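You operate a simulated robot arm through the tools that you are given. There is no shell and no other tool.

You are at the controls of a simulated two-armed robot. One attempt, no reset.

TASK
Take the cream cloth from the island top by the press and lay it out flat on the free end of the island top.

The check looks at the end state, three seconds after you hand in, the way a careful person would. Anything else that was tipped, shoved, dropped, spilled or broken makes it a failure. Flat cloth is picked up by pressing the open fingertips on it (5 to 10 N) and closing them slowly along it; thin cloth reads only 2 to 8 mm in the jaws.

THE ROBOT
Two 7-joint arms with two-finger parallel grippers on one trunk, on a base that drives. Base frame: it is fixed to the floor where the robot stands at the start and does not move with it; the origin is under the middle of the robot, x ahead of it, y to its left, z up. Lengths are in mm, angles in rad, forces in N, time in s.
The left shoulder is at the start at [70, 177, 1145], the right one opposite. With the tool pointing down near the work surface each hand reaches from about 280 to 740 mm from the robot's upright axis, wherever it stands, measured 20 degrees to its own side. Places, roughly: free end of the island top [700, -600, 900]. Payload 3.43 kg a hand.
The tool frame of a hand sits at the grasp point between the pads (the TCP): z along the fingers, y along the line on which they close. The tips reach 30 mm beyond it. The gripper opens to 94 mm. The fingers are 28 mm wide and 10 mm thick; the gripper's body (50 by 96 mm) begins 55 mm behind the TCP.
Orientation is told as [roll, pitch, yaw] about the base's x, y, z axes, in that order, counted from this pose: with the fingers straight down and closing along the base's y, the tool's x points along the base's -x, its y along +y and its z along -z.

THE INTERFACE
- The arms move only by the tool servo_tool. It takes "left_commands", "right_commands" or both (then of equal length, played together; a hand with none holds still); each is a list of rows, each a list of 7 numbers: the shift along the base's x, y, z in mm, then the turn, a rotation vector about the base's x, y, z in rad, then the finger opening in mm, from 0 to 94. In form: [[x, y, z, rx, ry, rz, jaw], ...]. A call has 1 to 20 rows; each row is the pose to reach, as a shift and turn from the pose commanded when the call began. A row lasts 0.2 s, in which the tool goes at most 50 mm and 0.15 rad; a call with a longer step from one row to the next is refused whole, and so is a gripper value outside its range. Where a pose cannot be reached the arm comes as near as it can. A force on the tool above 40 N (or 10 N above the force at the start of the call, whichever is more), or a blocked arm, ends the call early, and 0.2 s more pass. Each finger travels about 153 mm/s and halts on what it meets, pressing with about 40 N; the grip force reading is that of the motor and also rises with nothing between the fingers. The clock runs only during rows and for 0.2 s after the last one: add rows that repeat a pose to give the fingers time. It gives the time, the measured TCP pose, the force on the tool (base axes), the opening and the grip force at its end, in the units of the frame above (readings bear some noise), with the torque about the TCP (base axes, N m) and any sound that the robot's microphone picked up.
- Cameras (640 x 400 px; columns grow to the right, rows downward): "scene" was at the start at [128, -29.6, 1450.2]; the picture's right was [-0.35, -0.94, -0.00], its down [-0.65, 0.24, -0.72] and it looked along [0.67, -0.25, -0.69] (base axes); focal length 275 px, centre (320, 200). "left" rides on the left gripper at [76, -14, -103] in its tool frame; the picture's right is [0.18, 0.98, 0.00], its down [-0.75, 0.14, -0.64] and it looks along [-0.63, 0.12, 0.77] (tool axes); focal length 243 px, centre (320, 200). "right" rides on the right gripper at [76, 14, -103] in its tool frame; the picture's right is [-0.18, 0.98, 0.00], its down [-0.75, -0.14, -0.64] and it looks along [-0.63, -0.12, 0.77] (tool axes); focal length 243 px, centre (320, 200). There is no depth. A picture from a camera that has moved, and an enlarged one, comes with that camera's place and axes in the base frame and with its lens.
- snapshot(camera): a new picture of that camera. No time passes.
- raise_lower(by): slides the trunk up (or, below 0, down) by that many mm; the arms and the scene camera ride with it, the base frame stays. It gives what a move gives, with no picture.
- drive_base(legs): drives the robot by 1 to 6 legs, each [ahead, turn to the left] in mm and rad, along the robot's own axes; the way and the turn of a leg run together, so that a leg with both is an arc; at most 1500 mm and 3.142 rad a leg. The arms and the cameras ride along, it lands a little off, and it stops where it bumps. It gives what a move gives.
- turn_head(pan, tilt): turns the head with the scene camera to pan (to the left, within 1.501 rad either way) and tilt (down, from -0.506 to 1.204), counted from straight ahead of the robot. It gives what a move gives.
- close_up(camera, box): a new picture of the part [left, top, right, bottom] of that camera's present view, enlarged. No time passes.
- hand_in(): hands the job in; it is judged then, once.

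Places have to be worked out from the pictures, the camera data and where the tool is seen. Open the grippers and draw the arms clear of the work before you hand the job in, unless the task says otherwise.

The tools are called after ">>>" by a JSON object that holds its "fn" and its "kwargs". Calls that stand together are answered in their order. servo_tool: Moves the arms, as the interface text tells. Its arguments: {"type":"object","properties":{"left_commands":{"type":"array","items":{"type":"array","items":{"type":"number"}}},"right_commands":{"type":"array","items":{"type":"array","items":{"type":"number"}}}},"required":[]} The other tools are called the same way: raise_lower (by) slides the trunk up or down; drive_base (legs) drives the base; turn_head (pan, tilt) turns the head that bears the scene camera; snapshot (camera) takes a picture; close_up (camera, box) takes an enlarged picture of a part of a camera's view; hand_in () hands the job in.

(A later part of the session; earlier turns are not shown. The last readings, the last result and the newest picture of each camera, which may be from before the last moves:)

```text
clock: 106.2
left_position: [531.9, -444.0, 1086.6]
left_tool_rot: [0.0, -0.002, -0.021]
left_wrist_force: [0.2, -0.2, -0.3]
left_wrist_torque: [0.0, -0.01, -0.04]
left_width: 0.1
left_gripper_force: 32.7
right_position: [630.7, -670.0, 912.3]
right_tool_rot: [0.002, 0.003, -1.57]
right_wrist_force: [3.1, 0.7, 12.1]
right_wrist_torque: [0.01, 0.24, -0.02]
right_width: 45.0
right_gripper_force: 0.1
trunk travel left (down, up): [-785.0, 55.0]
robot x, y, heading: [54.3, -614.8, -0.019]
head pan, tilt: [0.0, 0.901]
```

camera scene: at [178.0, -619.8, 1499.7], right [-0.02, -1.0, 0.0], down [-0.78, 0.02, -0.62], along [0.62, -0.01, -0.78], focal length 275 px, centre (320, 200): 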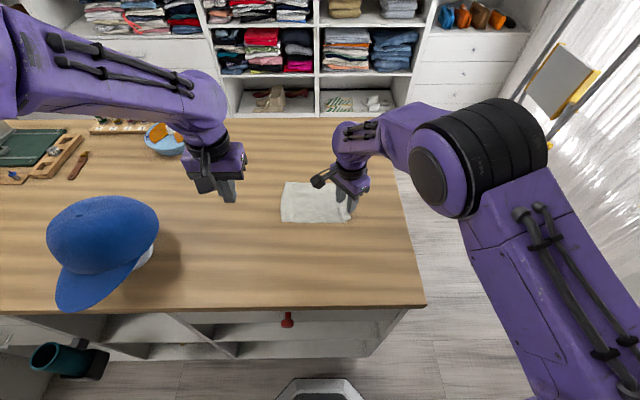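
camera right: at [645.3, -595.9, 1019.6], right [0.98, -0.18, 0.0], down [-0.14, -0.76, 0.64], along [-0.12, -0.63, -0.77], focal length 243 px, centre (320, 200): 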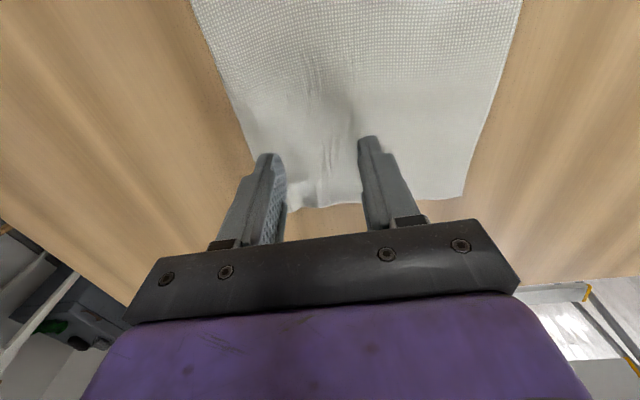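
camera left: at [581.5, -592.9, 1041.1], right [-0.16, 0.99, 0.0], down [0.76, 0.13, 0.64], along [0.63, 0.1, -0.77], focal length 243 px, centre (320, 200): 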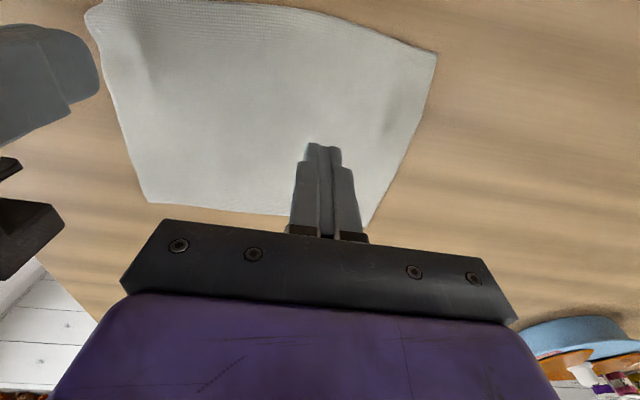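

The outer finger carries nearly all the load. I tip the hand slightly (0.012 rad) so the inner finger bears more, ease the force, then open the jaws by 12 mm while keeping the inner finger in place.

>>> {"fn": "servo_tool", "kwargs": {"right_commands": [[0, 0, 0.6, 0, 0.008, 0, 46], [0, 0, 0.6, 0, 0.014, 0, 46], [-0.7, 0, 0.6, 0, 0.014, 0, 47.5], [-1.5, 0, 0.6, 0, 0.014, 0, 49], [-2.2, 0, 0.6, 0, 0.014, 0, 50.5], [-3, 0, 0.6, 0, 0.014, 0, 52], [-3.7, 0, 0.6, 0, 0.014, 0, 53.5], [-4.5, 0, 0.6, 0, 0.014, 0, 55], [-5.2, 0, 0.6, 0, 0.014, 0, 56.5], [-6, 0, 0.6, 0, 0.014, 0, 58], [-6, 0, 0.6, 0, 0.014, 0, 58]]}}

>>> {"fn": "snapshot", "kwargs": {"camera": "right"}}

```text
clock: 108.6
left_position: [530.3, -444.5, 1088.4]
left_tool_rot: [0.0, -0.002, -0.021]
left_wrist_force: [0.4, 0.0, 0.6]
left_wrist_torque: [0.04, -0.03, 0.03]
left_width: 0.0
left_gripper_force: 33.4
right_position: [622.9, -670.6, 911.3]
right_tool_rot: [-0.012, 0.003, -1.568]
right_wrist_force: [-2.0, -0.8, 11.7]
right_wrist_torque: [-0.12, -0.42, -0.03]
right_width: 56.8
right_gripper_force: 0.0
trunk travel left (down, up): [-785.0, 55.0]
robot x, y, heading: [52.5, -615.5, -0.026]
head pan, tilt: [0.0, 0.901]
```

```text
taken
camera right: at [637.4, -595.0, 1015.0], right [0.98, -0.18, -0.01], down [-0.13, -0.76, 0.64], along [-0.13, -0.63, -0.77], focal length 243 px, centre (320, 200)
```

right: 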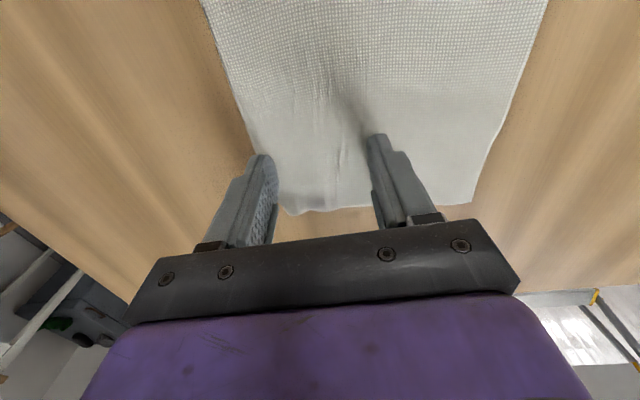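

The load moved to the inner finger and the cloth looks smoother. I zoom in.

>>> {"fn": "close_up", "kwargs": {"camera": "right", "box": [210, 40, 450, 220]}}

```text
2.22 times, centred on (330, 130) of right
camera zoom: at [637.4, -595.0, 1015.0], right [0.98, -0.18, -0.01], down [-0.13, -0.76, 0.64], along [-0.13, -0.63, -0.77], focal length 539 px, centre (298, 356)
```

zoom: 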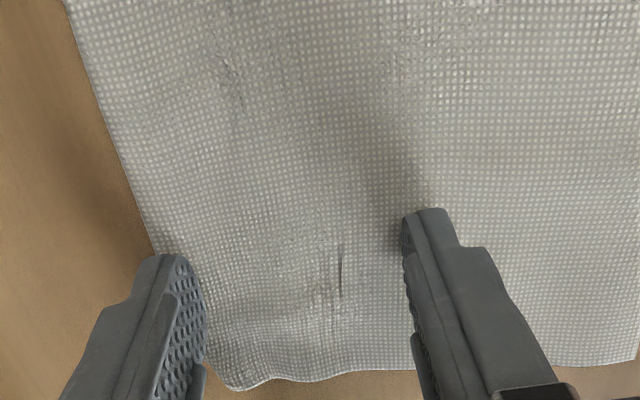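

Much better. I lift off gently, shift toward the right edge so the fingers straddle the corner strip, and check.

>>> {"fn": "servo_tool", "kwargs": {"right_commands": [[0, 0, 2, 0, -0.005, 0, 58], [0, 0, 5, 0, -0.012, 0, 58], [0, 0, 12, 0, -0.012, 0, 58], [0, 0, 30, 0, -0.012, 0, 58], [0, -10, 40, 0, -0.012, 0, 58], [0, -20, 40, 0, -0.012, 0, 58], [0, -30, 40, 0, -0.012, 0, 58], [0, -30, 40, 0, -0.012, 0, 58]]}}

>>> {"fn": "close_up", "kwargs": {"camera": "right", "box": [190, 20, 450, 220]}}

>>> {"fn": "close_up", "kwargs": {"camera": "scene", "box": [260, 160, 370, 235]}}

```text
clock: 110.4
left_position: [533.1, -445.4, 1086.2]
left_tool_rot: [0.0, -0.001, -0.021]
left_wrist_force: [0.1, -0.3, 0.4]
left_wrist_torque: [0.03, 0.05, 0.0]
left_width: 0.0
left_gripper_force: 32.8
right_position: [623.8, -699.8, 950.1]
right_tool_rot: [-0.003, 0.002, -1.567]
right_wrist_force: [0.3, 0.3, -0.3]
right_wrist_torque: [0.01, 0.0, -0.01]
right_width: 57.7
right_gripper_force: 0.1
trunk travel left (down, up): [-785.0, 55.0]
robot x, y, heading: [55.8, -615.0, -0.017]
head pan, tilt: [0.0, 0.901]
```

```text
2.00 times, centred on (320, 120) of right
camera zoom: at [638.0, -624.7, 1054.5], right [0.98, -0.18, 0.0], down [-0.14, -0.76, 0.64], along [-0.12, -0.63, -0.77], focal length 485 px, centre (320, 360)
```

zoom: 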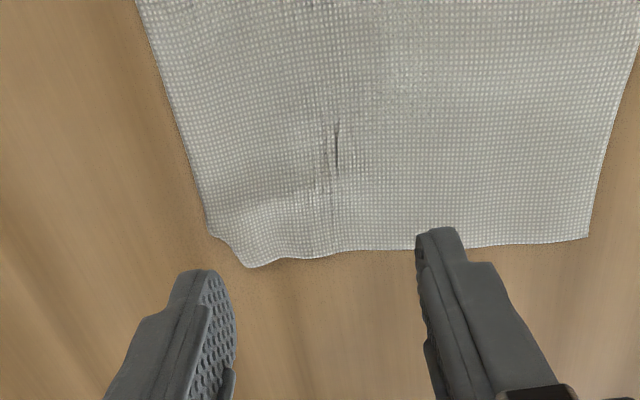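

```text
5.33 times, centred on (315, 198) of scene
camera zoom: at [178.0, -619.7, 1499.7], right [-0.02, -1.0, 0.0], down [-0.78, 0.02, -0.62], along [0.62, -0.01, -0.78], focal length 1466 px, centre (347, 213)
```

zoom: 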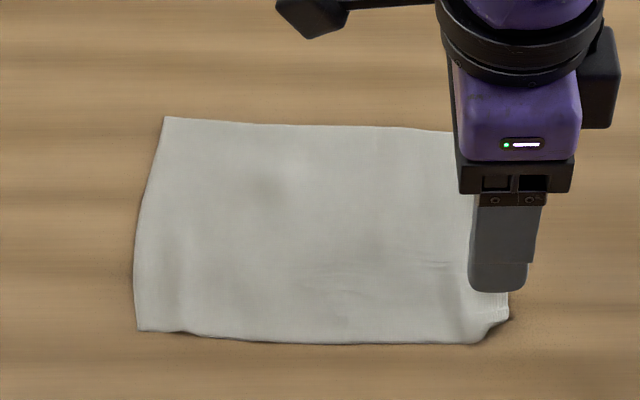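

The near edge is smoother; the tip is now at (592, -714) and needs about 10 mm more toward the robot. I set the jaws to 40 mm over the outermost strip and descend.

>>> {"fn": "servo_tool", "kwargs": {"right_commands": [[1, -6, -8, 0, 0, 0, 50], [1, -12, -16, 0, 0, 0, 44], [1, -12, -24, 0, 0, 0, 40], [1, -12, -32, 0, 0, 0, 40], [1, -12, -35, 0, 0, 0, 40], [1, -12, -37, 0, 0, 0, 40], [1, -12, -38.5, 0, 0, 0, 40], [1, -12, -39.5, 0, 0, 0, 40], [1, -12, -39.5, 0, 0, 0, 40]]}}

>>> {"fn": "close_up", "kwargs": {"camera": "right", "box": [190, 20, 450, 220]}}

```text
clock: 112.4
left_position: [530.6, -444.5, 1085.3]
left_tool_rot: [0.0, -0.003, -0.021]
left_wrist_force: [-0.7, 0.2, 0.3]
left_wrist_torque: [-0.01, 0.0, 0.01]
left_width: 0.1
left_gripper_force: 32.9
right_position: [625.0, -712.3, 912.3]
right_tool_rot: [-0.002, 0.003, -1.569]
right_wrist_force: [0.5, -0.5, 3.3]
right_wrist_torque: [0.0, 0.04, 0.0]
right_width: 39.9
right_gripper_force: 0.0
trunk travel left (down, up): [-785.0, 55.0]
robot x, y, heading: [53.2, -617.5, -0.019]
head pan, tilt: [0.0, 0.901]
```

```text
2.00 times, centred on (320, 120) of right
camera zoom: at [638.8, -637.0, 1014.9], right [0.98, -0.18, 0.0], down [-0.14, -0.76, 0.64], along [-0.12, -0.63, -0.77], focal length 485 px, centre (320, 360)
```

zoom: 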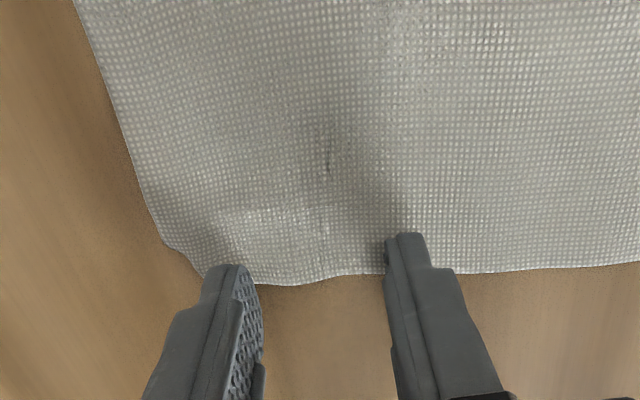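

The outer finger sits right at the corner tip. I press 1 mm more and open by 14 mm with the inner finger held in place, drifting 3 mm outward.

>>> {"fn": "servo_tool", "kwargs": {"right_commands": [[0, 0, -1, 0, 0, 0, 40], [0, 0, -1.2, 0, 0, 0, 40], [-0.7, -0.3, -1.2, 0, 0, 0, 41.5], [-1.5, -0.6, -1.2, 0, 0, 0, 43], [-2.2, -0.9, -1.2, 0, 0, 0, 44.5], [-3, -1.2, -1.2, 0, 0, 0, 46], [-3.7, -1.5, -1.2, 0, 0, 0, 47.5], [-4.5, -1.8, -1.2, 0, 0, 0, 49], [-5.2, -2.1, -1.2, 0, 0, 0, 50.5], [-6, -2.5, -1.2, 0, 0, 0, 52], [-7, -3, -1.2, 0, 0, 0, 54], [-7, -3, -1.2, 0, 0, 0, 54]]}}

>>> {"fn": "close_up", "kwargs": {"camera": "right", "box": [190, 20, 450, 220]}}

```text
clock: 115.0
left_position: [529.8, -443.6, 1086.4]
left_tool_rot: [-0.003, -0.005, -0.021]
left_wrist_force: [0.1, 0.6, -0.3]
left_wrist_torque: [0.01, -0.01, 0.04]
left_width: 0.0
left_gripper_force: 33.6
right_position: [618.1, -714.7, 911.0]
right_tool_rot: [0.0, 0.004, -1.569]
right_wrist_force: [4.6, 1.9, 19.9]
right_wrist_torque: [0.18, 0.04, -0.08]
right_width: 48.5
right_gripper_force: 0.0
trunk travel left (down, up): [-785.0, 55.0]
robot x, y, heading: [51.3, -616.3, -0.021]
head pan, tilt: [0.0, 0.901]
```

```text
2.00 times, centred on (320, 120) of right
camera zoom: at [631.4, -640.4, 1014.7], right [0.98, -0.18, 0.0], down [-0.14, -0.76, 0.64], along [-0.12, -0.63, -0.77], focal length 485 px, centre (320, 360)
```

zoom: 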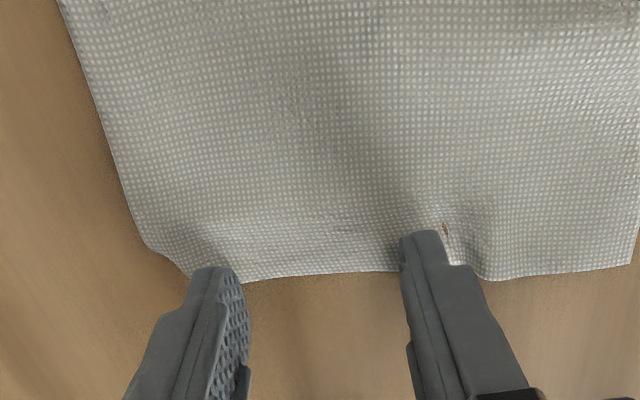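

The mid crease is gone; a little puckering shows behind the inner finger. I lift off and look again.

>>> {"fn": "servo_tool", "kwargs": {"right_commands": [[0, 0, 1, 0, 0, 0, 49], [0, 0, 3, 0, 0, 0, 49], [0, 0, 8, 0, 0, 0, 49], [0, 0, 20, 0, 0, 0, 49], [0, -10, 40, 0, 0, 0, 49], [0, -15, 60, 0, 0, 0, 49], [0, -15, 80, 0, 0, 0, 49], [0, -15, 80, 0, 0, 0, 49]]}}

>>> {"fn": "close_up", "kwargs": {"camera": "right", "box": [150, 0, 470, 210]}}

```text
clock: 116.8
left_position: [532.2, -444.2, 1086.0]
left_tool_rot: [0.0, -0.001, -0.02]
left_wrist_force: [-0.3, -0.4, -0.3]
left_wrist_torque: [-0.01, 0.0, 0.02]
left_width: 0.1
left_gripper_force: 32.8
right_position: [617.7, -729.7, 988.3]
right_tool_rot: [-0.005, 0.004, -1.57]
right_wrist_force: [0.5, 0.2, -0.8]
right_wrist_torque: [0.0, 0.01, 0.01]
right_width: 49.2
right_gripper_force: 0.0
trunk travel left (down, up): [-785.0, 55.0]
robot x, y, heading: [53.2, -615.1, -0.021]
head pan, tilt: [0.0, 0.901]
```

```text
1.90 times, centred on (310, 105) of right
camera zoom: at [632.1, -655.0, 1092.8], right [0.98, -0.18, 0.0], down [-0.14, -0.76, 0.64], along [-0.12, -0.63, -0.77], focal length 462 px, centre (339, 381)
```

zoom: 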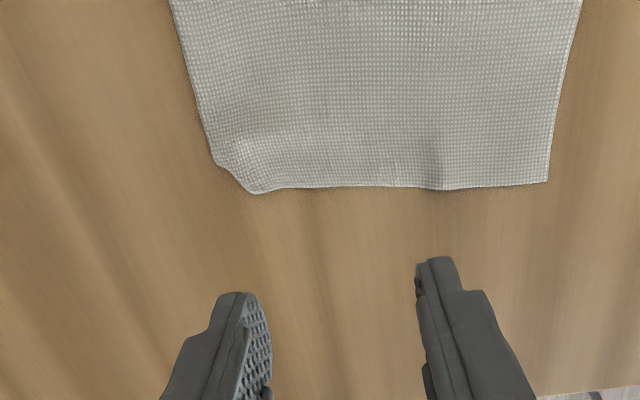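

The creases are gone; the corner is still cut by a ~20 mm diagonal. I move the hand aside and zoom hard with the scene camera to decide whether the tip is tucked under or only rucked.

>>> {"fn": "servo_tool", "kwargs": {"right_commands": [[-10, -20, 20, 0, 0, 0.1, 49], [-20, -45, 40, 0, 0, 0.22, 49], [-35, -70, 60, 0, 0, 0.35, 49], [-50, -90, 80, 0, 0, 0.48, 49], [-60, -100, 95, 0, 0, 0.6, 49]]}}

>>> {"fn": "close_up", "kwargs": {"camera": "scene", "box": [332, 202, 364, 226]}}

>>> {"fn": "close_up", "kwargs": {"camera": "scene", "box": [260, 160, 370, 235]}}

```text
clock: 118.0
left_position: [531.7, -445.1, 1088.1]
left_tool_rot: [0.0, -0.001, -0.022]
left_wrist_force: [-0.1, -0.6, -0.6]
left_wrist_torque: [0.0, -0.02, 0.03]
left_width: 0.0
left_gripper_force: 32.6
right_position: [559.4, -832.6, 1083.4]
right_tool_rot: [-0.005, 0.005, -0.966]
right_wrist_force: [1.0, -0.8, 0.0]
right_wrist_torque: [-0.01, -0.04, 0.02]
right_width: 49.0
right_gripper_force: 0.0
trunk travel left (down, up): [-785.0, 55.0]
robot x, y, heading: [50.5, -613.5, -0.018]
head pan, tilt: [0.0, 0.901]
```

```text
16.00 times, centred on (348, 214) of scene
camera zoom: at [177.2, -620.5, 1499.8], right [-0.02, -1.0, 0.0], down [-0.78, 0.02, -0.62], along [0.62, -0.01, -0.78], focal length 4397 px, centre (-128, -24)
```

zoom: 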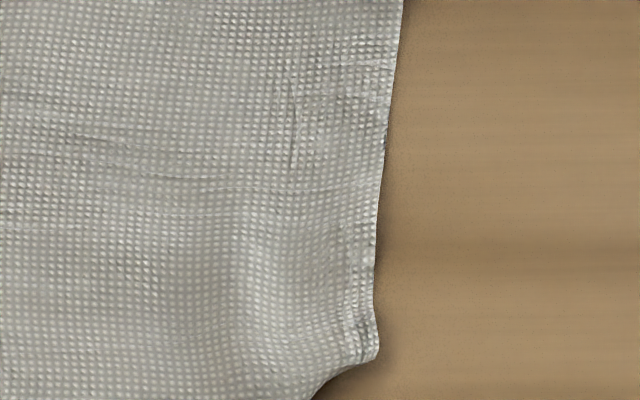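

```text
5.33 times, centred on (315, 198) of scene
camera zoom: at [177.2, -620.5, 1499.8], right [-0.02, -1.0, 0.0], down [-0.78, 0.02, -0.62], along [0.62, -0.01, -0.78], focal length 1466 px, centre (347, 213)
```

zoom: 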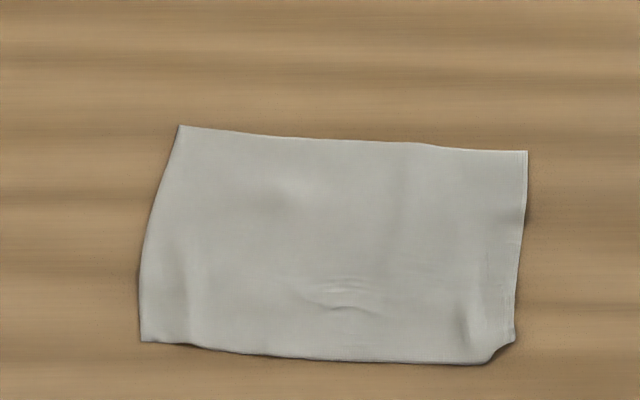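

I zoom further on the tip itself.

>>> {"fn": "close_up", "kwargs": {"camera": "scene", "box": [338, 215, 354, 230]}}

```text
16.00 times, centred on (346, 222) of scene
camera zoom: at [177.2, -620.5, 1499.8], right [-0.02, -1.0, 0.0], down [-0.78, 0.02, -0.62], along [0.62, -0.01, -0.78], focal length 4397 px, centre (-96, -160)
```

zoom: 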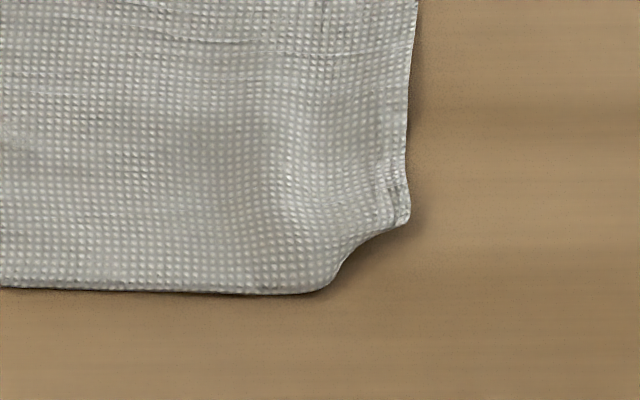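

Comparing edge lengths (right edge 126 mm to the tip versus ~148 for the left edge) tells me the corner is actually tucked under by about 20 mm. Towing the cloth inward from its far-left part should let table friction roll the flap out and also pull everything straight, so I bring the left hand over (690, -575).

>>> {"fn": "servo_tool", "kwargs": {"left_commands": [[20, -15, -10, 0, 0, 0, 10], [45, -37, -30, 0, 0, 0, 20], [70, -59, -52, 0, 0, 0, 30], [95, -81, -75, 0, 0, 0, 40], [120, -103, -98, 0, 0, 0, 40], [145, -120, -121, 0, 0, 0, 40], [158, -130, -144, 0, 0, 0, 40], [158, -130, -160, 0, 0, 0, 40], [158, -130, -168, 0, 0, 0, 40], [158, -130, -168, 0, 0, 0, 40]]}}

>>> {"fn": "snapshot", "kwargs": {"camera": "left"}}

```text
clock: 120.2
left_position: [689.6, -574.7, 917.5]
left_tool_rot: [-0.001, -0.003, -0.021]
left_wrist_force: [-0.4, 0.4, -0.3]
left_wrist_torque: [-0.02, -0.05, 0.0]
left_width: 40.1
left_gripper_force: 0.0
right_position: [559.9, -832.5, 1082.4]
right_tool_rot: [-0.003, 0.004, -0.969]
right_wrist_force: [0.4, 0.0, 0.0]
right_wrist_torque: [0.01, 0.03, -0.03]
right_width: 49.0
right_gripper_force: 0.1
trunk travel left (down, up): [-785.0, 55.0]
robot x, y, heading: [51.0, -617.9, -0.015]
head pan, tilt: [0.0, 0.901]
```

```text
taken
camera left: at [613.3, -587.4, 1018.5], right [-0.16, 0.99, 0.0], down [0.76, 0.13, 0.64], along [0.63, 0.11, -0.77], focal length 243 px, centre (320, 200)
```

left: 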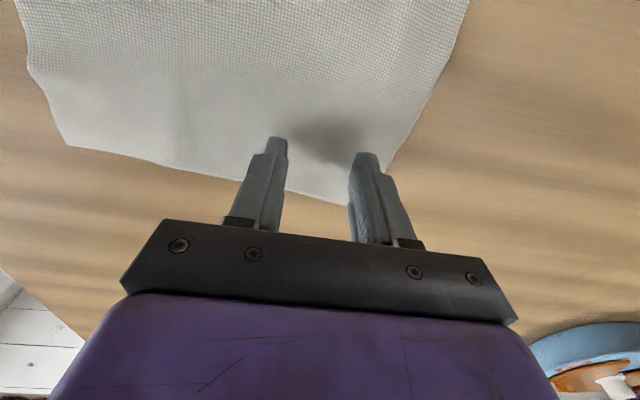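

The fingers are over the far-left part of the cloth. I press to about 8 N.

>>> {"fn": "servo_tool", "kwargs": {"left_commands": [[0, 0, -3, 0, 0, 0, 40], [0, 0, -5, 0, 0, 0, 40], [0, 0, -6.5, 0, 0, 0, 40], [0, 0, -7.5, 0, 0, 0, 40], [0, 0, -8.2, 0, 0, 0, 40], [0, 0, -8.2, 0, 0, 0, 40]]}}

```text
clock: 121.6
left_position: [689.2, -573.8, 910.7]
left_tool_rot: [-0.001, -0.006, -0.017]
left_wrist_force: [3.2, 1.0, 19.0]
left_wrist_torque: [0.12, 0.02, -0.01]
left_width: 40.2
left_gripper_force: 0.1
right_position: [558.4, -832.6, 1084.7]
right_tool_rot: [-0.002, 0.003, -0.969]
right_wrist_force: [-0.1, -0.4, -0.3]
right_wrist_torque: [0.01, -0.02, -0.03]
right_width: 49.1
right_gripper_force: 0.1
trunk travel left (down, up): [-785.0, 55.0]
robot x, y, heading: [52.2, -617.5, -0.02]
head pan, tilt: [0.0, 0.901]
```

19 N is more than needed; I ease by 1.8 mm and tow the cloth by (+22, +42) mm at a gentle pace.

>>> {"fn": "servo_tool", "kwargs": {"left_commands": [[0, 0, 1.2, 0, 0, 0, 40], [0, 0, 1.8, 0, 0, 0, 40], [2, 4, 1.8, 0, 0, 0, 40], [4, 8, 1.8, 0, 0, 0, 40], [7, 13, 1.8, 0, 0, 0, 40], [10, 18, 1.8, 0, 0, 0, 40], [13, 23, 1.8, 0, 0, 0, 40], [16, 28, 1.8, 0, 0, 0, 40], [18, 33, 1.8, 0, 0, 0, 40], [20, 38, 1.8, 0, 0, 0, 40], [22, 42, 1.8, 0, 0, 0, 40], [22, 42, 1.8, 0, 0, 0, 40]]}}

>>> {"fn": "close_up", "kwargs": {"camera": "scene", "box": [250, 150, 370, 235]}}

>>> {"fn": "snapshot", "kwargs": {"camera": "left"}}

```text
clock: 124.2
left_position: [711.1, -533.2, 910.9]
left_tool_rot: [0.001, -0.004, -0.02]
left_wrist_force: [0.6, -2.1, 10.2]
left_wrist_torque: [-0.07, 0.0, 0.02]
left_width: 39.9
left_gripper_force: 0.2
right_position: [558.8, -834.6, 1084.4]
right_tool_rot: [-0.001, 0.002, -0.969]
right_wrist_force: [0.3, -0.3, -0.2]
right_wrist_torque: [0.01, 0.03, 0.0]
right_width: 48.8
right_gripper_force: 0.0
trunk travel left (down, up): [-785.0, 55.0]
robot x, y, heading: [52.0, -616.8, -0.024]
head pan, tilt: [0.0, 0.901]
```

```text
4.71 times, centred on (310, 192) of scene
camera zoom: at [176.2, -620.9, 1499.9], right [-0.02, -1.0, 0.0], down [-0.78, 0.02, -0.62], along [0.62, -0.01, -0.78], focal length 1293 px, centre (367, 235)
```

zoom: 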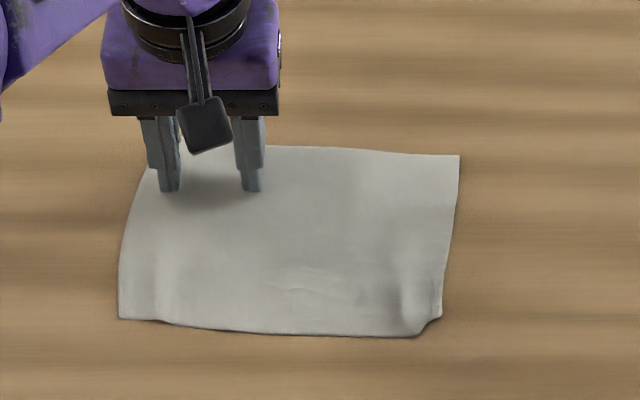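

```text
taken
camera left: at [634.3, -546.1, 1012.7], right [-0.16, 0.99, 0.0], down [0.75, 0.13, 0.64], along [0.64, 0.11, -0.76], focal length 243 px, centre (320, 200)
```

left: 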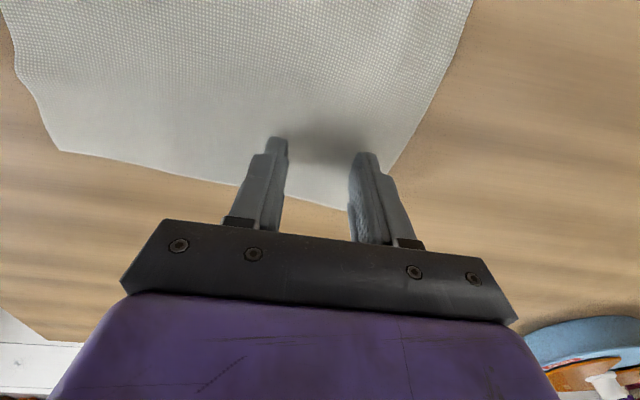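

The tow worked as hoped: the cloth followed and the corner nip looks smaller. I zoom in on the corner.

>>> {"fn": "close_up", "kwargs": {"camera": "scene", "box": [318, 198, 342, 216]}}

```text
16.00 times, centred on (330, 207) of scene
camera zoom: at [176.2, -620.9, 1499.9], right [-0.02, -1.0, 0.0], down [-0.78, 0.02, -0.62], along [0.62, -0.01, -0.78], focal length 4397 px, centre (160, 88)
```

zoom: 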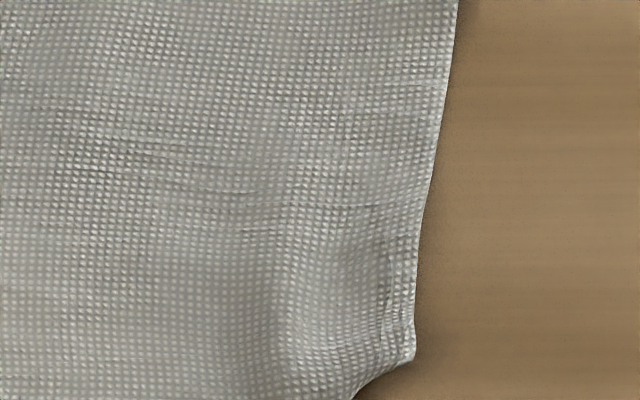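

The flap is still tucked, so I'll undo it properly: pinch the near edge beside it, lift so the flap falls open, then lay it back with both hands moving inward together so the corner trails outward. First the left hand lifts off and the right hand turns square and comes over the near edge at about (612, -640).

>>> {"fn": "servo_tool", "kwargs": {"left_commands": [[0, 0, 2, 0, 0, 0, 40], [0, 0, 6, 0, 0, 0, 40], [0, 0, 15, 0, 0, 0, 40], [0, 0, 30, 0, 0, 0, 40], [0, 10, 50, 0, 0, 0, 40], [0, 20, 70, 0, 0, 0, 40], [0, 30, 90, 0, 0, 0, 40], [0, 30, 90, 0, 0, 0, 40], [0, 30, 90, 0, 0, 0, 40], [0, 30, 90, 0, 0, 0, 40]], "right_commands": [[5, 20, 0, 0, 0, 0.12, 45], [12, 45, -5, 0, 0, 0.24, 40], [20, 70, -15, 0, 0, 0.36, 35], [28, 95, -30, 0, 0, 0.48, 30], [36, 120, -50, 0, 0, 0.6, 28], [44, 145, -75, 0, 0, 0.72, 28], [50, 170, -100, 0, 0, 0.84, 28], [54, 188, -120, 0, 0, 0.95, 28], [54, 192, -135, 0, 0, 0.95, 28], [54, 192, -135, 0, 0, 0.95, 28]]}}

>>> {"fn": "close_up", "kwargs": {"camera": "right", "box": [120, 40, 520, 260]}}

>>> {"fn": "close_up", "kwargs": {"camera": "scene", "box": [250, 150, 370, 235]}}

```text
clock: 126.4
left_position: [713.8, -501.5, 999.7]
left_tool_rot: [0.0, -0.002, -0.022]
left_wrist_force: [0.4, -0.1, -0.7]
left_wrist_torque: [-0.01, 0.01, 0.0]
left_width: 40.4
left_gripper_force: 0.0
right_position: [612.4, -639.8, 947.6]
right_tool_rot: [-0.004, 0.002, -0.02]
right_wrist_force: [0.9, -0.4, 0.8]
right_wrist_torque: [0.01, 0.0, 0.0]
right_width: 28.0
right_gripper_force: 0.0
trunk travel left (down, up): [-785.0, 55.0]
robot x, y, heading: [53.8, -618.4, -0.025]
head pan, tilt: [0.0, 0.901]
```

```text
1.60 times, centred on (320, 150) of right
camera zoom: at [536.7, -622.8, 1052.0], right [0.2, 0.98, 0.0], down [0.75, -0.15, 0.64], along [0.63, -0.13, -0.77], focal length 388 px, centre (320, 280)
```

zoom: 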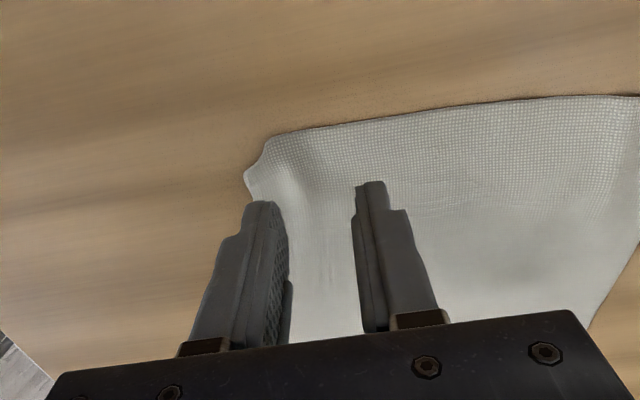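

```text
4.71 times, centred on (310, 192) of scene
camera zoom: at [177.9, -619.9, 1499.7], right [-0.02, -1.0, 0.0], down [-0.78, 0.02, -0.62], along [0.62, -0.01, -0.78], focal length 1293 px, centre (367, 235)
```

zoom: 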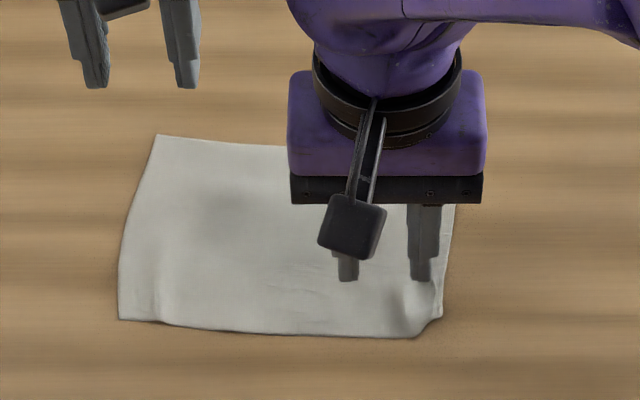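

The jaws would land on the ruck itself; I shift 12 mm left and 8 mm toward the edge so the pinch is just beside it, then come down to contact.

>>> {"fn": "servo_tool", "kwargs": {"right_commands": [[-4, 6, -8, 0, 0, 0, 26], [-8, 12, -16, 0, 0, 0, 26], [-8, 12, -24, 0, 0, 0, 26], [-8, 12, -31, 0, 0, 0, 26], [-8, 12, -34, 0, 0, 0, 26], [-8, 12, -36, 0, 0, 0, 26], [-8, 12, -37.5, 0, 0, 0, 26], [-8, 12, -37.5, 0, 0, 0, 26]]}}

```text
clock: 128.2
left_position: [714.0, -501.9, 1000.6]
left_tool_rot: [0.001, -0.002, -0.021]
left_wrist_force: [0.1, 0.3, -0.6]
left_wrist_torque: [-0.03, -0.03, -0.02]
left_width: 39.9
left_gripper_force: 0.0
right_position: [605.3, -627.3, 911.6]
right_tool_rot: [-0.003, 0.005, -0.019]
right_wrist_force: [-0.1, -0.4, 0.8]
right_wrist_torque: [0.0, -0.03, 0.03]
right_width: 26.0
right_gripper_force: 0.1
trunk travel left (down, up): [-785.0, 55.0]
robot x, y, heading: [51.9, -616.1, -0.023]
head pan, tilt: [0.0, 0.901]
```

Just at the surface. I press about 2 mm more and close slowly.

>>> {"fn": "servo_tool", "kwargs": {"right_commands": [[0, 0, -1, 0, 0, 0, 26], [0, 0, -2, 0, 0, 0, 26], [0, 0, -2.3, 0, 0, 0, 25], [0, 0, -2.3, 0, 0, 0, 23], [0, 0, -2.3, 0, 0, 0, 21], [0, 0, -2.3, 0, 0, 0, 19], [0, 0, -2.3, 0, 0, 0, 17], [0, 0, -2.3, 0, 0, 0, 15], [0, 0, -2.3, 0, 0, 0, 13], [0, 0, -2.3, 0, 0, 0, 11], [0, 0, -2.3, 0, 0, 0, 9], [0, 0, -2.3, 0, 0, 0, 7], [0, 0, -2.3, 0, 0, 0, 5], [0, 0, -2.3, 0, 0, 0, 3], [0, 0, -2.3, 0, 0, 0, 1], [0, 0, -2.3, 0, 0, 0, 0], [0, 0, -2.3, 0, 0, 0, 0]]}}

>>> {"fn": "close_up", "kwargs": {"camera": "right", "box": [160, 60, 480, 260]}}

```text
clock: 131.8
left_position: [712.9, -501.1, 1000.5]
left_tool_rot: [0.001, -0.003, -0.021]
left_wrist_force: [0.2, -0.6, -0.5]
left_wrist_torque: [0.02, -0.01, -0.01]
left_width: 40.4
left_gripper_force: 0.0
right_position: [604.6, -627.2, 911.6]
right_tool_rot: [-0.001, 0.0, -0.019]
right_wrist_force: [-0.3, 0.1, 14.3]
right_wrist_torque: [0.07, 0.02, -0.04]
right_width: 1.6
right_gripper_force: 36.5
trunk travel left (down, up): [-785.0, 55.0]
robot x, y, heading: [51.6, -617.4, -0.024]
head pan, tilt: [0.0, 0.901]
```

```text
2.00 times, centred on (320, 160) of right
camera zoom: at [527.6, -611.9, 1014.6], right [0.2, 0.98, 0.0], down [0.75, -0.15, 0.64], along [0.63, -0.13, -0.77], focal length 485 px, centre (320, 280)
```

zoom: 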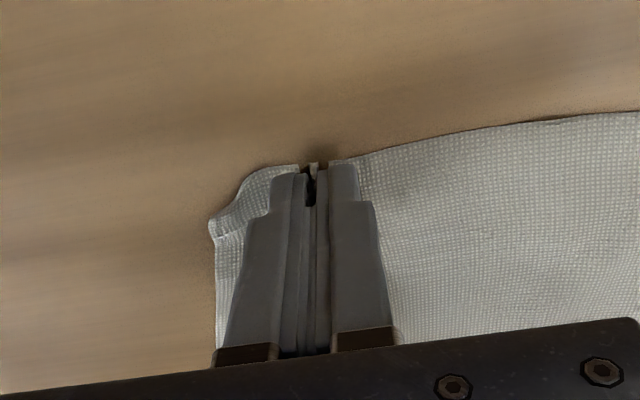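

Gripped (1.6 mm, fold visible). I lift straight up by 70 mm, drifting slightly outward, and look at the hanging corner.

>>> {"fn": "servo_tool", "kwargs": {"right_commands": [[0, 0, 5, 0, 0, 0, 0], [0, 0, 15, 0, 0, 0, 0], [0, 0, 28, 0, 0, 0, 0], [0, 0, 42, 0, 0, 0, 0], [0, 0, 56, 0, 0, 0, 0], [0, 0, 70, 0, 0, 0, 0], [0, 0, 80, 0, 0, 0, 0], [0, 0, 80, 0, 0, 0, 0], [0, 0, 80, 0, 0, 0, 0]]}}

>>> {"fn": "snapshot", "kwargs": {"camera": "right"}}

>>> {"fn": "close_up", "kwargs": {"camera": "scene", "box": [250, 150, 370, 235]}}

>>> {"fn": "snapshot", "kwargs": {"camera": "left"}}

```text
clock: 133.8
left_position: [713.0, -501.2, 999.6]
left_tool_rot: [0.0, 0.0, -0.019]
left_wrist_force: [-0.5, 0.6, -0.1]
left_wrist_torque: [0.02, 0.03, 0.0]
left_width: 39.7
left_gripper_force: 0.0
right_position: [604.6, -627.8, 989.2]
right_tool_rot: [-0.004, 0.003, -0.019]
right_wrist_force: [0.0, 0.4, 0.0]
right_wrist_torque: [0.03, -0.04, 0.01]
right_width: 1.6
right_gripper_force: 36.9
trunk travel left (down, up): [-785.0, 55.0]
robot x, y, heading: [48.3, -613.9, -0.021]
head pan, tilt: [0.0, 0.901]
```

```text
taken
camera right: at [529.1, -612.9, 1093.2], right [0.2, 0.98, 0.0], down [0.75, -0.15, 0.64], along [0.63, -0.13, -0.77], focal length 243 px, centre (320, 200)
```

right: 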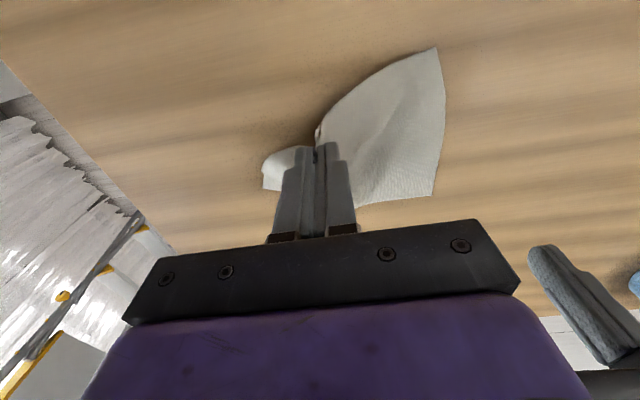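

```text
4.71 times, centred on (310, 192) of scene
camera zoom: at [178.3, -620.0, 1499.7], right [-0.02, -1.0, 0.0], down [-0.78, 0.02, -0.62], along [0.62, -0.01, -0.78], focal length 1293 px, centre (367, 235)
```

zoom: 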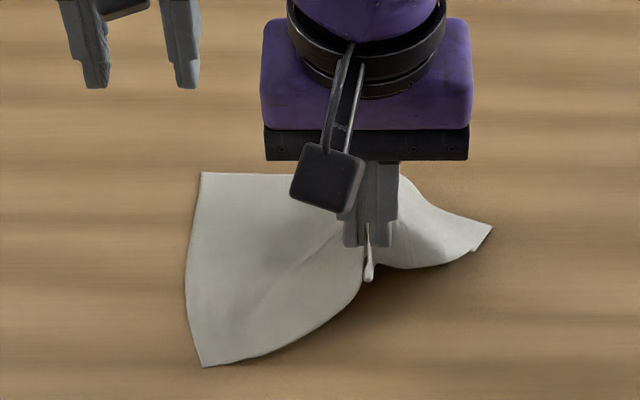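

```text
taken
camera left: at [637.8, -514.7, 1101.2], right [-0.16, 0.99, 0.0], down [0.76, 0.13, 0.64], along [0.63, 0.11, -0.77], focal length 243 px, centre (320, 200)
```

left: 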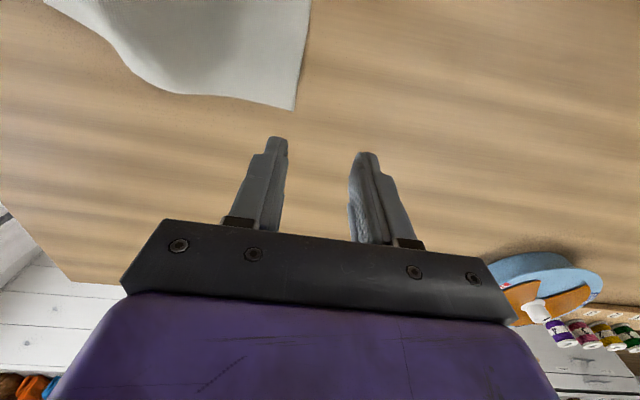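

The corner came free: the cloth hangs from the pinch and the right edge now runs smoothly to the far right corner. I'll redo the lay with both hands; first I move the right hand outward and lower so the near edge stretches out and leaves room for the left hand at the near left corner.

>>> {"fn": "servo_tool", "kwargs": {"right_commands": [[-8, -8, -8, 0, 0, 0, 0], [-16, -16, -16, 0, 0, 0, 0], [-24, -24, -24, 0, 0, 0, 0], [-32, -34, -30, 0, 0, 0, 0], [-38, -42, -34, 0, 0, 0, 0], [-38, -42, -34, 0, 0, 0, 0]], "left_commands": [[-15, 0, 10, 0, 0, 0, 38], [-35, 0, 20, 0, 0, 0, 34], [-60, 0, 20, 0, 0, 0, 30], [-85, -5, 15, 0, 0, 0, 26], [-105, -10, 5, 0, 0, 0, 26], [-120, -15, 0, 0, 0, 0, 26]]}}

>>> {"fn": "close_up", "kwargs": {"camera": "scene", "box": [240, 140, 400, 240]}}

>>> {"fn": "snapshot", "kwargs": {"camera": "left"}}

>>> {"fn": "snapshot", "kwargs": {"camera": "right"}}

```text
clock: 135.2
left_position: [590.7, -516.8, 999.8]
left_tool_rot: [0.001, -0.001, -0.019]
left_wrist_force: [0.5, 0.6, -0.3]
left_wrist_torque: [0.0, -0.02, 0.01]
left_width: 26.1
left_gripper_force: 0.0
right_position: [564.8, -670.1, 955.6]
right_tool_rot: [-0.004, 0.003, -0.019]
right_wrist_force: [-0.1, -0.7, 0.2]
right_wrist_torque: [0.02, 0.0, -0.03]
right_width: 1.7
right_gripper_force: 36.7
trunk travel left (down, up): [-785.0, 55.0]
robot x, y, heading: [51.2, -620.0, -0.017]
head pan, tilt: [0.0, 0.901]
```

```text
4.00 times, centred on (320, 190) of scene
camera zoom: at [177.9, -619.9, 1499.7], right [-0.02, -1.0, 0.0], down [-0.78, 0.02, -0.62], along [0.62, -0.01, -0.78], focal length 1099 px, centre (320, 240)
```

zoom: 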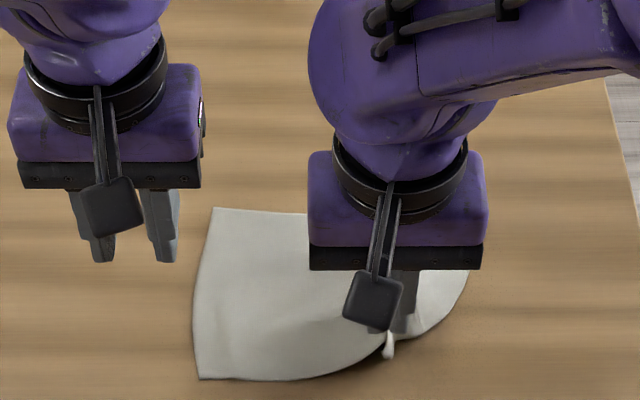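

```text
taken
camera left: at [513.4, -529.2, 1101.7], right [-0.16, 0.99, 0.0], down [0.76, 0.13, 0.64], along [0.63, 0.1, -0.77], focal length 243 px, centre (320, 200)
```

left: 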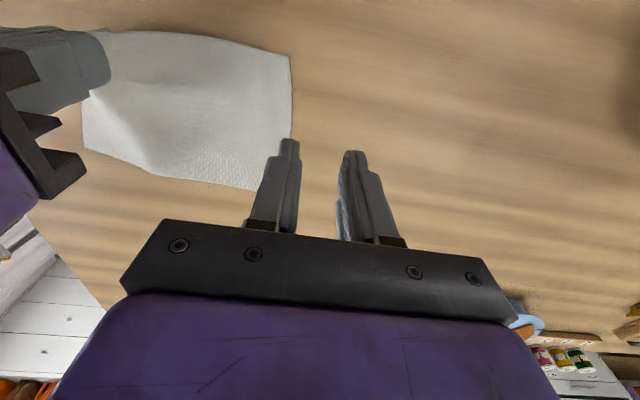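

```text
taken
camera right: at [489.0, -653.6, 1059.3], right [0.2, 0.98, 0.0], down [0.75, -0.15, 0.64], along [0.63, -0.13, -0.77], focal length 243 px, centre (320, 200)
```

right: 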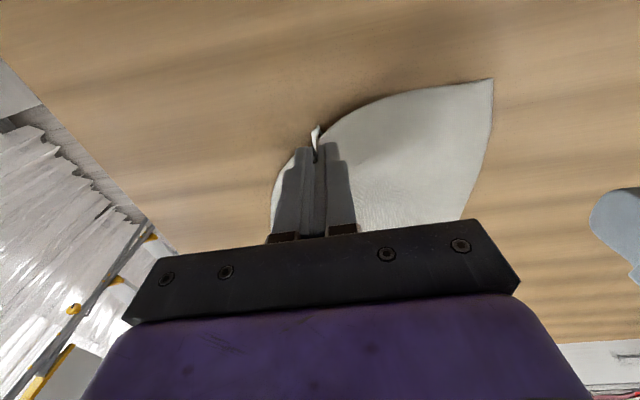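

Near-left corner measures (554, -548), left edge straight along x. I move the right hand another 22 mm outward (near edge nearly straight, room for the left hand) and bring the left hand over (569, -574).

>>> {"fn": "servo_tool", "kwargs": {"right_commands": [[-1, -6, -2, 0, 0, 0, 0], [-3, -12, -4, 0, 0, 0, 0], [-5, -18, -6, 0, 0, 0, 0], [-5, -22, -8, 0, 0, 0, 0], [-5, -22, -8, 0, 0, 0, 0], [-5, -22, -8, 0, 0, 0, 0], [-5, -22, -8, 0, 0, 0, 0]], "left_commands": [[-5, -12, -5, 0, 0, 0, 26], [-10, -24, -10, 0, 0, 0, 26], [-15, -36, -18, 0, 0, 0, 26], [-20, -48, -28, 0, 0, 0, 26], [-22, -57, -40, 0, 0, 0, 26], [-22, -57, -52, 0, 0, 0, 26], [-22, -57, -60, 0, 0, 0, 26]]}}

>>> {"fn": "close_up", "kwargs": {"camera": "left", "box": [100, 20, 500, 260]}}

>>> {"fn": "close_up", "kwargs": {"camera": "right", "box": [160, 20, 560, 260]}}

```text
clock: 136.8
left_position: [570.3, -575.1, 941.8]
left_tool_rot: [-0.001, -0.001, -0.022]
left_wrist_force: [-0.2, -0.9, 0.3]
left_wrist_torque: [-0.02, 0.0, 0.02]
left_width: 26.0
left_gripper_force: 0.1
right_position: [560.5, -690.4, 947.9]
right_tool_rot: [-0.004, 0.002, -0.017]
right_wrist_force: [-0.4, -0.6, 1.3]
right_wrist_torque: [-0.01, 0.01, 0.0]
right_width: 1.4
right_gripper_force: 36.4
trunk travel left (down, up): [-785.0, 55.0]
robot x, y, heading: [51.6, -615.3, -0.019]
head pan, tilt: [0.0, 0.901]
```

```text
1.60 times, centred on (300, 140) of left
camera zoom: at [494.1, -587.5, 1042.3], right [-0.16, 0.99, 0.0], down [0.76, 0.13, 0.64], along [0.63, 0.11, -0.77], focal length 388 px, centre (352, 296)
```

zoom: 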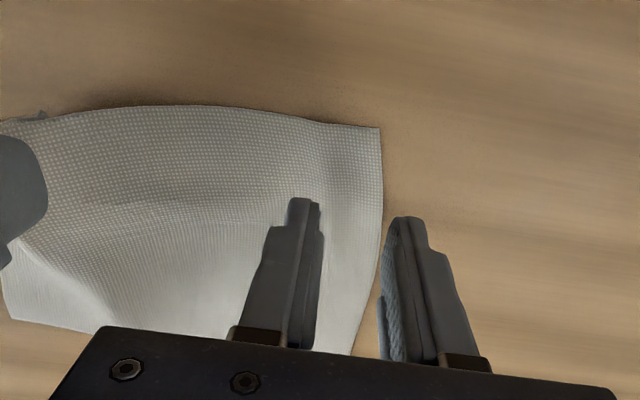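

```text
1.60 times, centred on (360, 140) of right
camera zoom: at [485.2, -676.1, 1051.3], right [0.2, 0.98, 0.0], down [0.75, -0.15, 0.64], along [0.63, -0.13, -0.77], focal length 388 px, centre (256, 296)
```

zoom: 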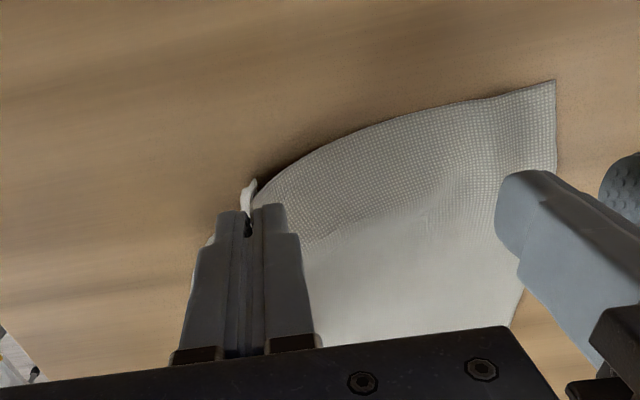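

The cloth gets dragged along, so I pin it with the left fingertips first, then stretch the right hand outward.

>>> {"fn": "servo_tool", "kwargs": {"left_commands": [[-3, -3, -8, 0, 0, 0, 26], [-5, -6, -16, 0, 0, 0, 26], [-5, -6, -24, 0, 0, 0, 26], [-5, -6, -28, 0, 0, 0, 26], [-5, -6, -30, 0, 0, 0, 26], [-5, -6, -31.5, 0, 0, 0, 26], [-5, -6, -32.5, 0, 0, 0, 26], [-5, -6, -32.5, 0, 0, 0, 26]]}}

>>> {"fn": "servo_tool", "kwargs": {"right_commands": [[0, -4, -2, 0, 0, 0, 0], [0, -8, -4, 0, 0, 0, 0], [0, -12, -6, 0, 0, 0, 0], [0, -16, -8, 0, 0, 0, 0], [0, -20, -10, 0, 0, 0, 0], [0, -22, -12, 0, 0, 0, 0], [0, -22, -12, 0, 0, 0, 0]]}}

>>> {"fn": "close_up", "kwargs": {"camera": "left", "box": [100, 20, 500, 260]}}

>>> {"fn": "close_up", "kwargs": {"camera": "scene", "box": [240, 150, 400, 250]}}

```text
clock: 138.6
left_position: [564.7, -580.0, 910.9]
left_tool_rot: [0.0, -0.008, -0.019]
left_wrist_force: [4.1, 3.9, 28.3]
left_wrist_torque: [0.19, 0.03, -0.01]
left_width: 26.2
left_gripper_force: 0.0
right_position: [559.0, -690.5, 949.3]
right_tool_rot: [-0.003, 0.002, -0.02]
right_wrist_force: [-0.7, 0.1, 0.7]
right_wrist_torque: [-0.01, 0.02, -0.01]
right_width: 1.8
right_gripper_force: 36.4
trunk travel left (down, up): [-785.0, 55.0]
robot x, y, heading: [54.0, -617.8, -0.02]
head pan, tilt: [0.0, 0.901]
```

```text
clock: 139.8
left_position: [565.3, -582.2, 911.4]
left_tool_rot: [-0.004, -0.01, -0.022]
left_wrist_force: [-2.8, 0.3, 16.2]
left_wrist_torque: [-0.01, 0.15, -0.06]
left_width: 25.8
left_gripper_force: 0.0
right_position: [558.5, -708.0, 938.2]
right_tool_rot: [0.0, 0.005, -0.017]
right_wrist_force: [0.1, -0.4, 0.1]
right_wrist_torque: [0.03, -0.02, 0.03]
right_width: 1.9
right_gripper_force: 37.1
trunk travel left (down, up): [-785.0, 55.0]
robot x, y, heading: [51.7, -616.3, -0.025]
head pan, tilt: [0.0, 0.901]
stopped in row 5 (left hand): the force on the tool passed its limit at 40 N (the readings are from after the stop); the commanded pose is now the measured one
```

```text
1.60 times, centred on (300, 140) of left
camera zoom: at [488.1, -595.5, 1012.4], right [-0.16, 0.99, -0.01], down [0.75, 0.13, 0.65], along [0.64, 0.1, -0.76], focal length 388 px, centre (352, 296)
```

zoom: 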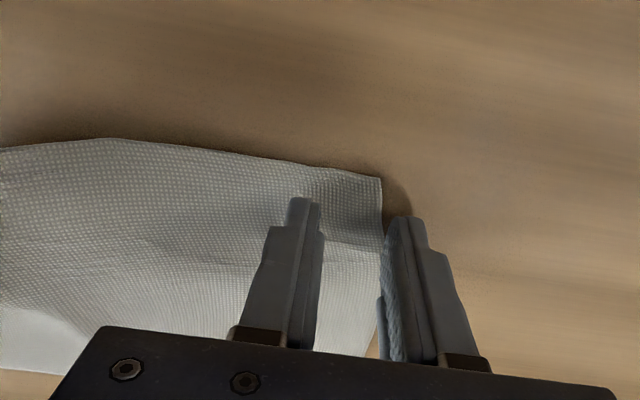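

```text
4.00 times, centred on (320, 200) of scene
camera zoom: at [175.7, -620.2, 1499.6], right [-0.02, -1.0, 0.0], down [-0.78, 0.02, -0.62], along [0.62, -0.01, -0.78], focal length 1099 px, centre (320, 200)
```

zoom: 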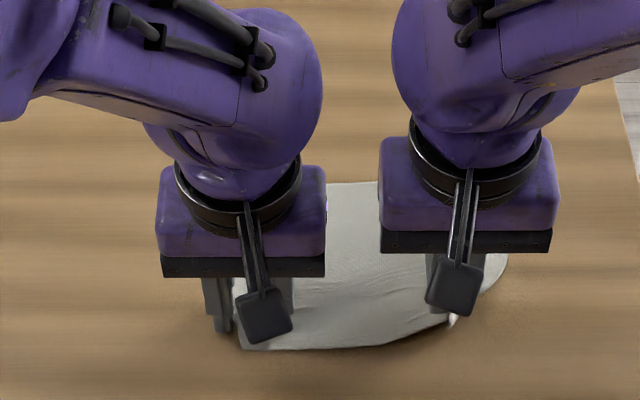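

The left hand hit its force limit only briefly; the cloth's near-left corner is now at (543, -577). I lift the left slightly, shift to (558, -600) with jaws at 20 mm so both fingers are on the cloth, and touch down softly.

>>> {"fn": "servo_tool", "kwargs": {"left_commands": [[0, 0, 4, 0, 0, 0, 24], [-2, -4, 10, 0, 0, 0, 20], [-5, -11, 10, 0, 0, 0, 20], [-7, -18, 10, 0, 0, 0, 20], [-7, -18, 6, 0, 0, 0, 20], [-7, -18, 3, 0, 0, 0, 20], [-7, -18, 1, 0, 0, 0, 20], [-7, -18, 0, 0, 0, 0, 20], [-7, -18, 0, 0, 0, 0, 20]]}}

>>> {"fn": "close_up", "kwargs": {"camera": "left", "box": [160, 60, 480, 260]}}

```text
clock: 141.8
left_position: [560.7, -599.4, 911.4]
left_tool_rot: [-0.009, -0.006, -0.012]
left_wrist_force: [1.5, 0.2, 9.7]
left_wrist_torque: [0.1, 0.06, -0.01]
left_width: 19.2
left_gripper_force: 0.1
right_position: [560.0, -708.8, 938.2]
right_tool_rot: [0.001, 0.003, -0.019]
right_wrist_force: [-0.4, 0.6, 0.9]
right_wrist_torque: [-0.02, 0.0, 0.0]
right_width: 1.7
right_gripper_force: 36.3
trunk travel left (down, up): [-785.0, 55.0]
robot x, y, heading: [54.1, -618.2, -0.019]
head pan, tilt: [0.0, 0.901]
```

```text
2.00 times, centred on (320, 160) of left
camera zoom: at [483.2, -611.5, 1012.9], right [-0.17, 0.98, -0.01], down [0.75, 0.14, 0.65], along [0.64, 0.1, -0.76], focal length 485 px, centre (320, 280)
```

zoom: 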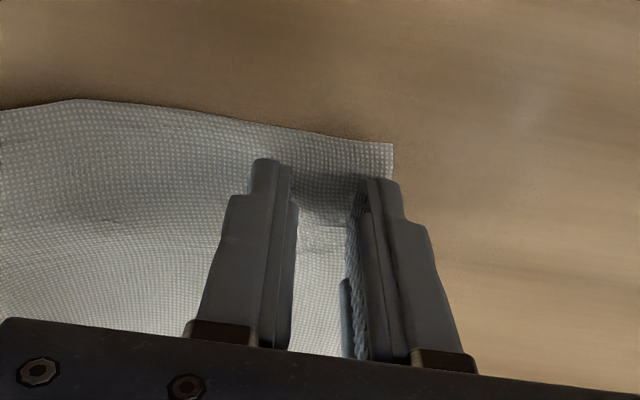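

Fingers are well placed. I close slowly while drifting outward so the outer finger stays put and the hands don't come nearer to each other.

>>> {"fn": "servo_tool", "kwargs": {"left_commands": [[0, 0.5, 0, 0, 0, 0, 19], [0, 1.5, 0, 0, 0, 0, 17], [0, 2.5, 0, 0, 0, 0, 15], [0, 3.5, 0, 0, 0, 0, 13], [0, 4.5, 0, 0, 0, 0, 11], [0, 5.5, 0, 0, 0, 0, 9], [0, 6.5, 0, 0, 0, 0, 7], [0, 7.5, 0, 0, 0, 0, 5], [0, 8.5, 0, 0, 0, 0, 3], [0, 9, 0, 0, 0, 0, 1], [0, 9, 0, 0, 0, 0, 0], [0, 9, 0, 0, 0, 0, 0]]}}

>>> {"fn": "close_up", "kwargs": {"camera": "left", "box": [160, 60, 480, 260]}}

```text
clock: 144.4
left_position: [557.4, -592.6, 911.7]
left_tool_rot: [-0.005, -0.006, -0.022]
left_wrist_force: [0.8, -19.9, 24.7]
left_wrist_torque: [-0.6, 0.17, 0.21]
left_width: 1.9
left_gripper_force: 36.3
right_position: [558.7, -709.1, 939.0]
right_tool_rot: [0.002, 0.004, -0.02]
right_wrist_force: [-1.5, 14.8, -3.5]
right_wrist_torque: [0.47, 0.07, 0.04]
right_width: 1.7
right_gripper_force: 36.9
trunk travel left (down, up): [-785.0, 55.0]
robot x, y, heading: [51.5, -613.9, -0.02]
head pan, tilt: [0.0, 0.901]
```

```text
2.00 times, centred on (320, 160) of left
camera zoom: at [480.6, -605.0, 1012.7], right [-0.16, 0.99, -0.01], down [0.75, 0.13, 0.65], along [0.64, 0.1, -0.76], focal length 485 px, centre (320, 280)
```

zoom: 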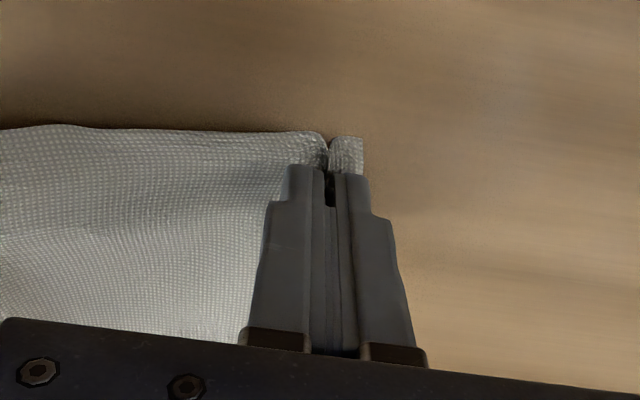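

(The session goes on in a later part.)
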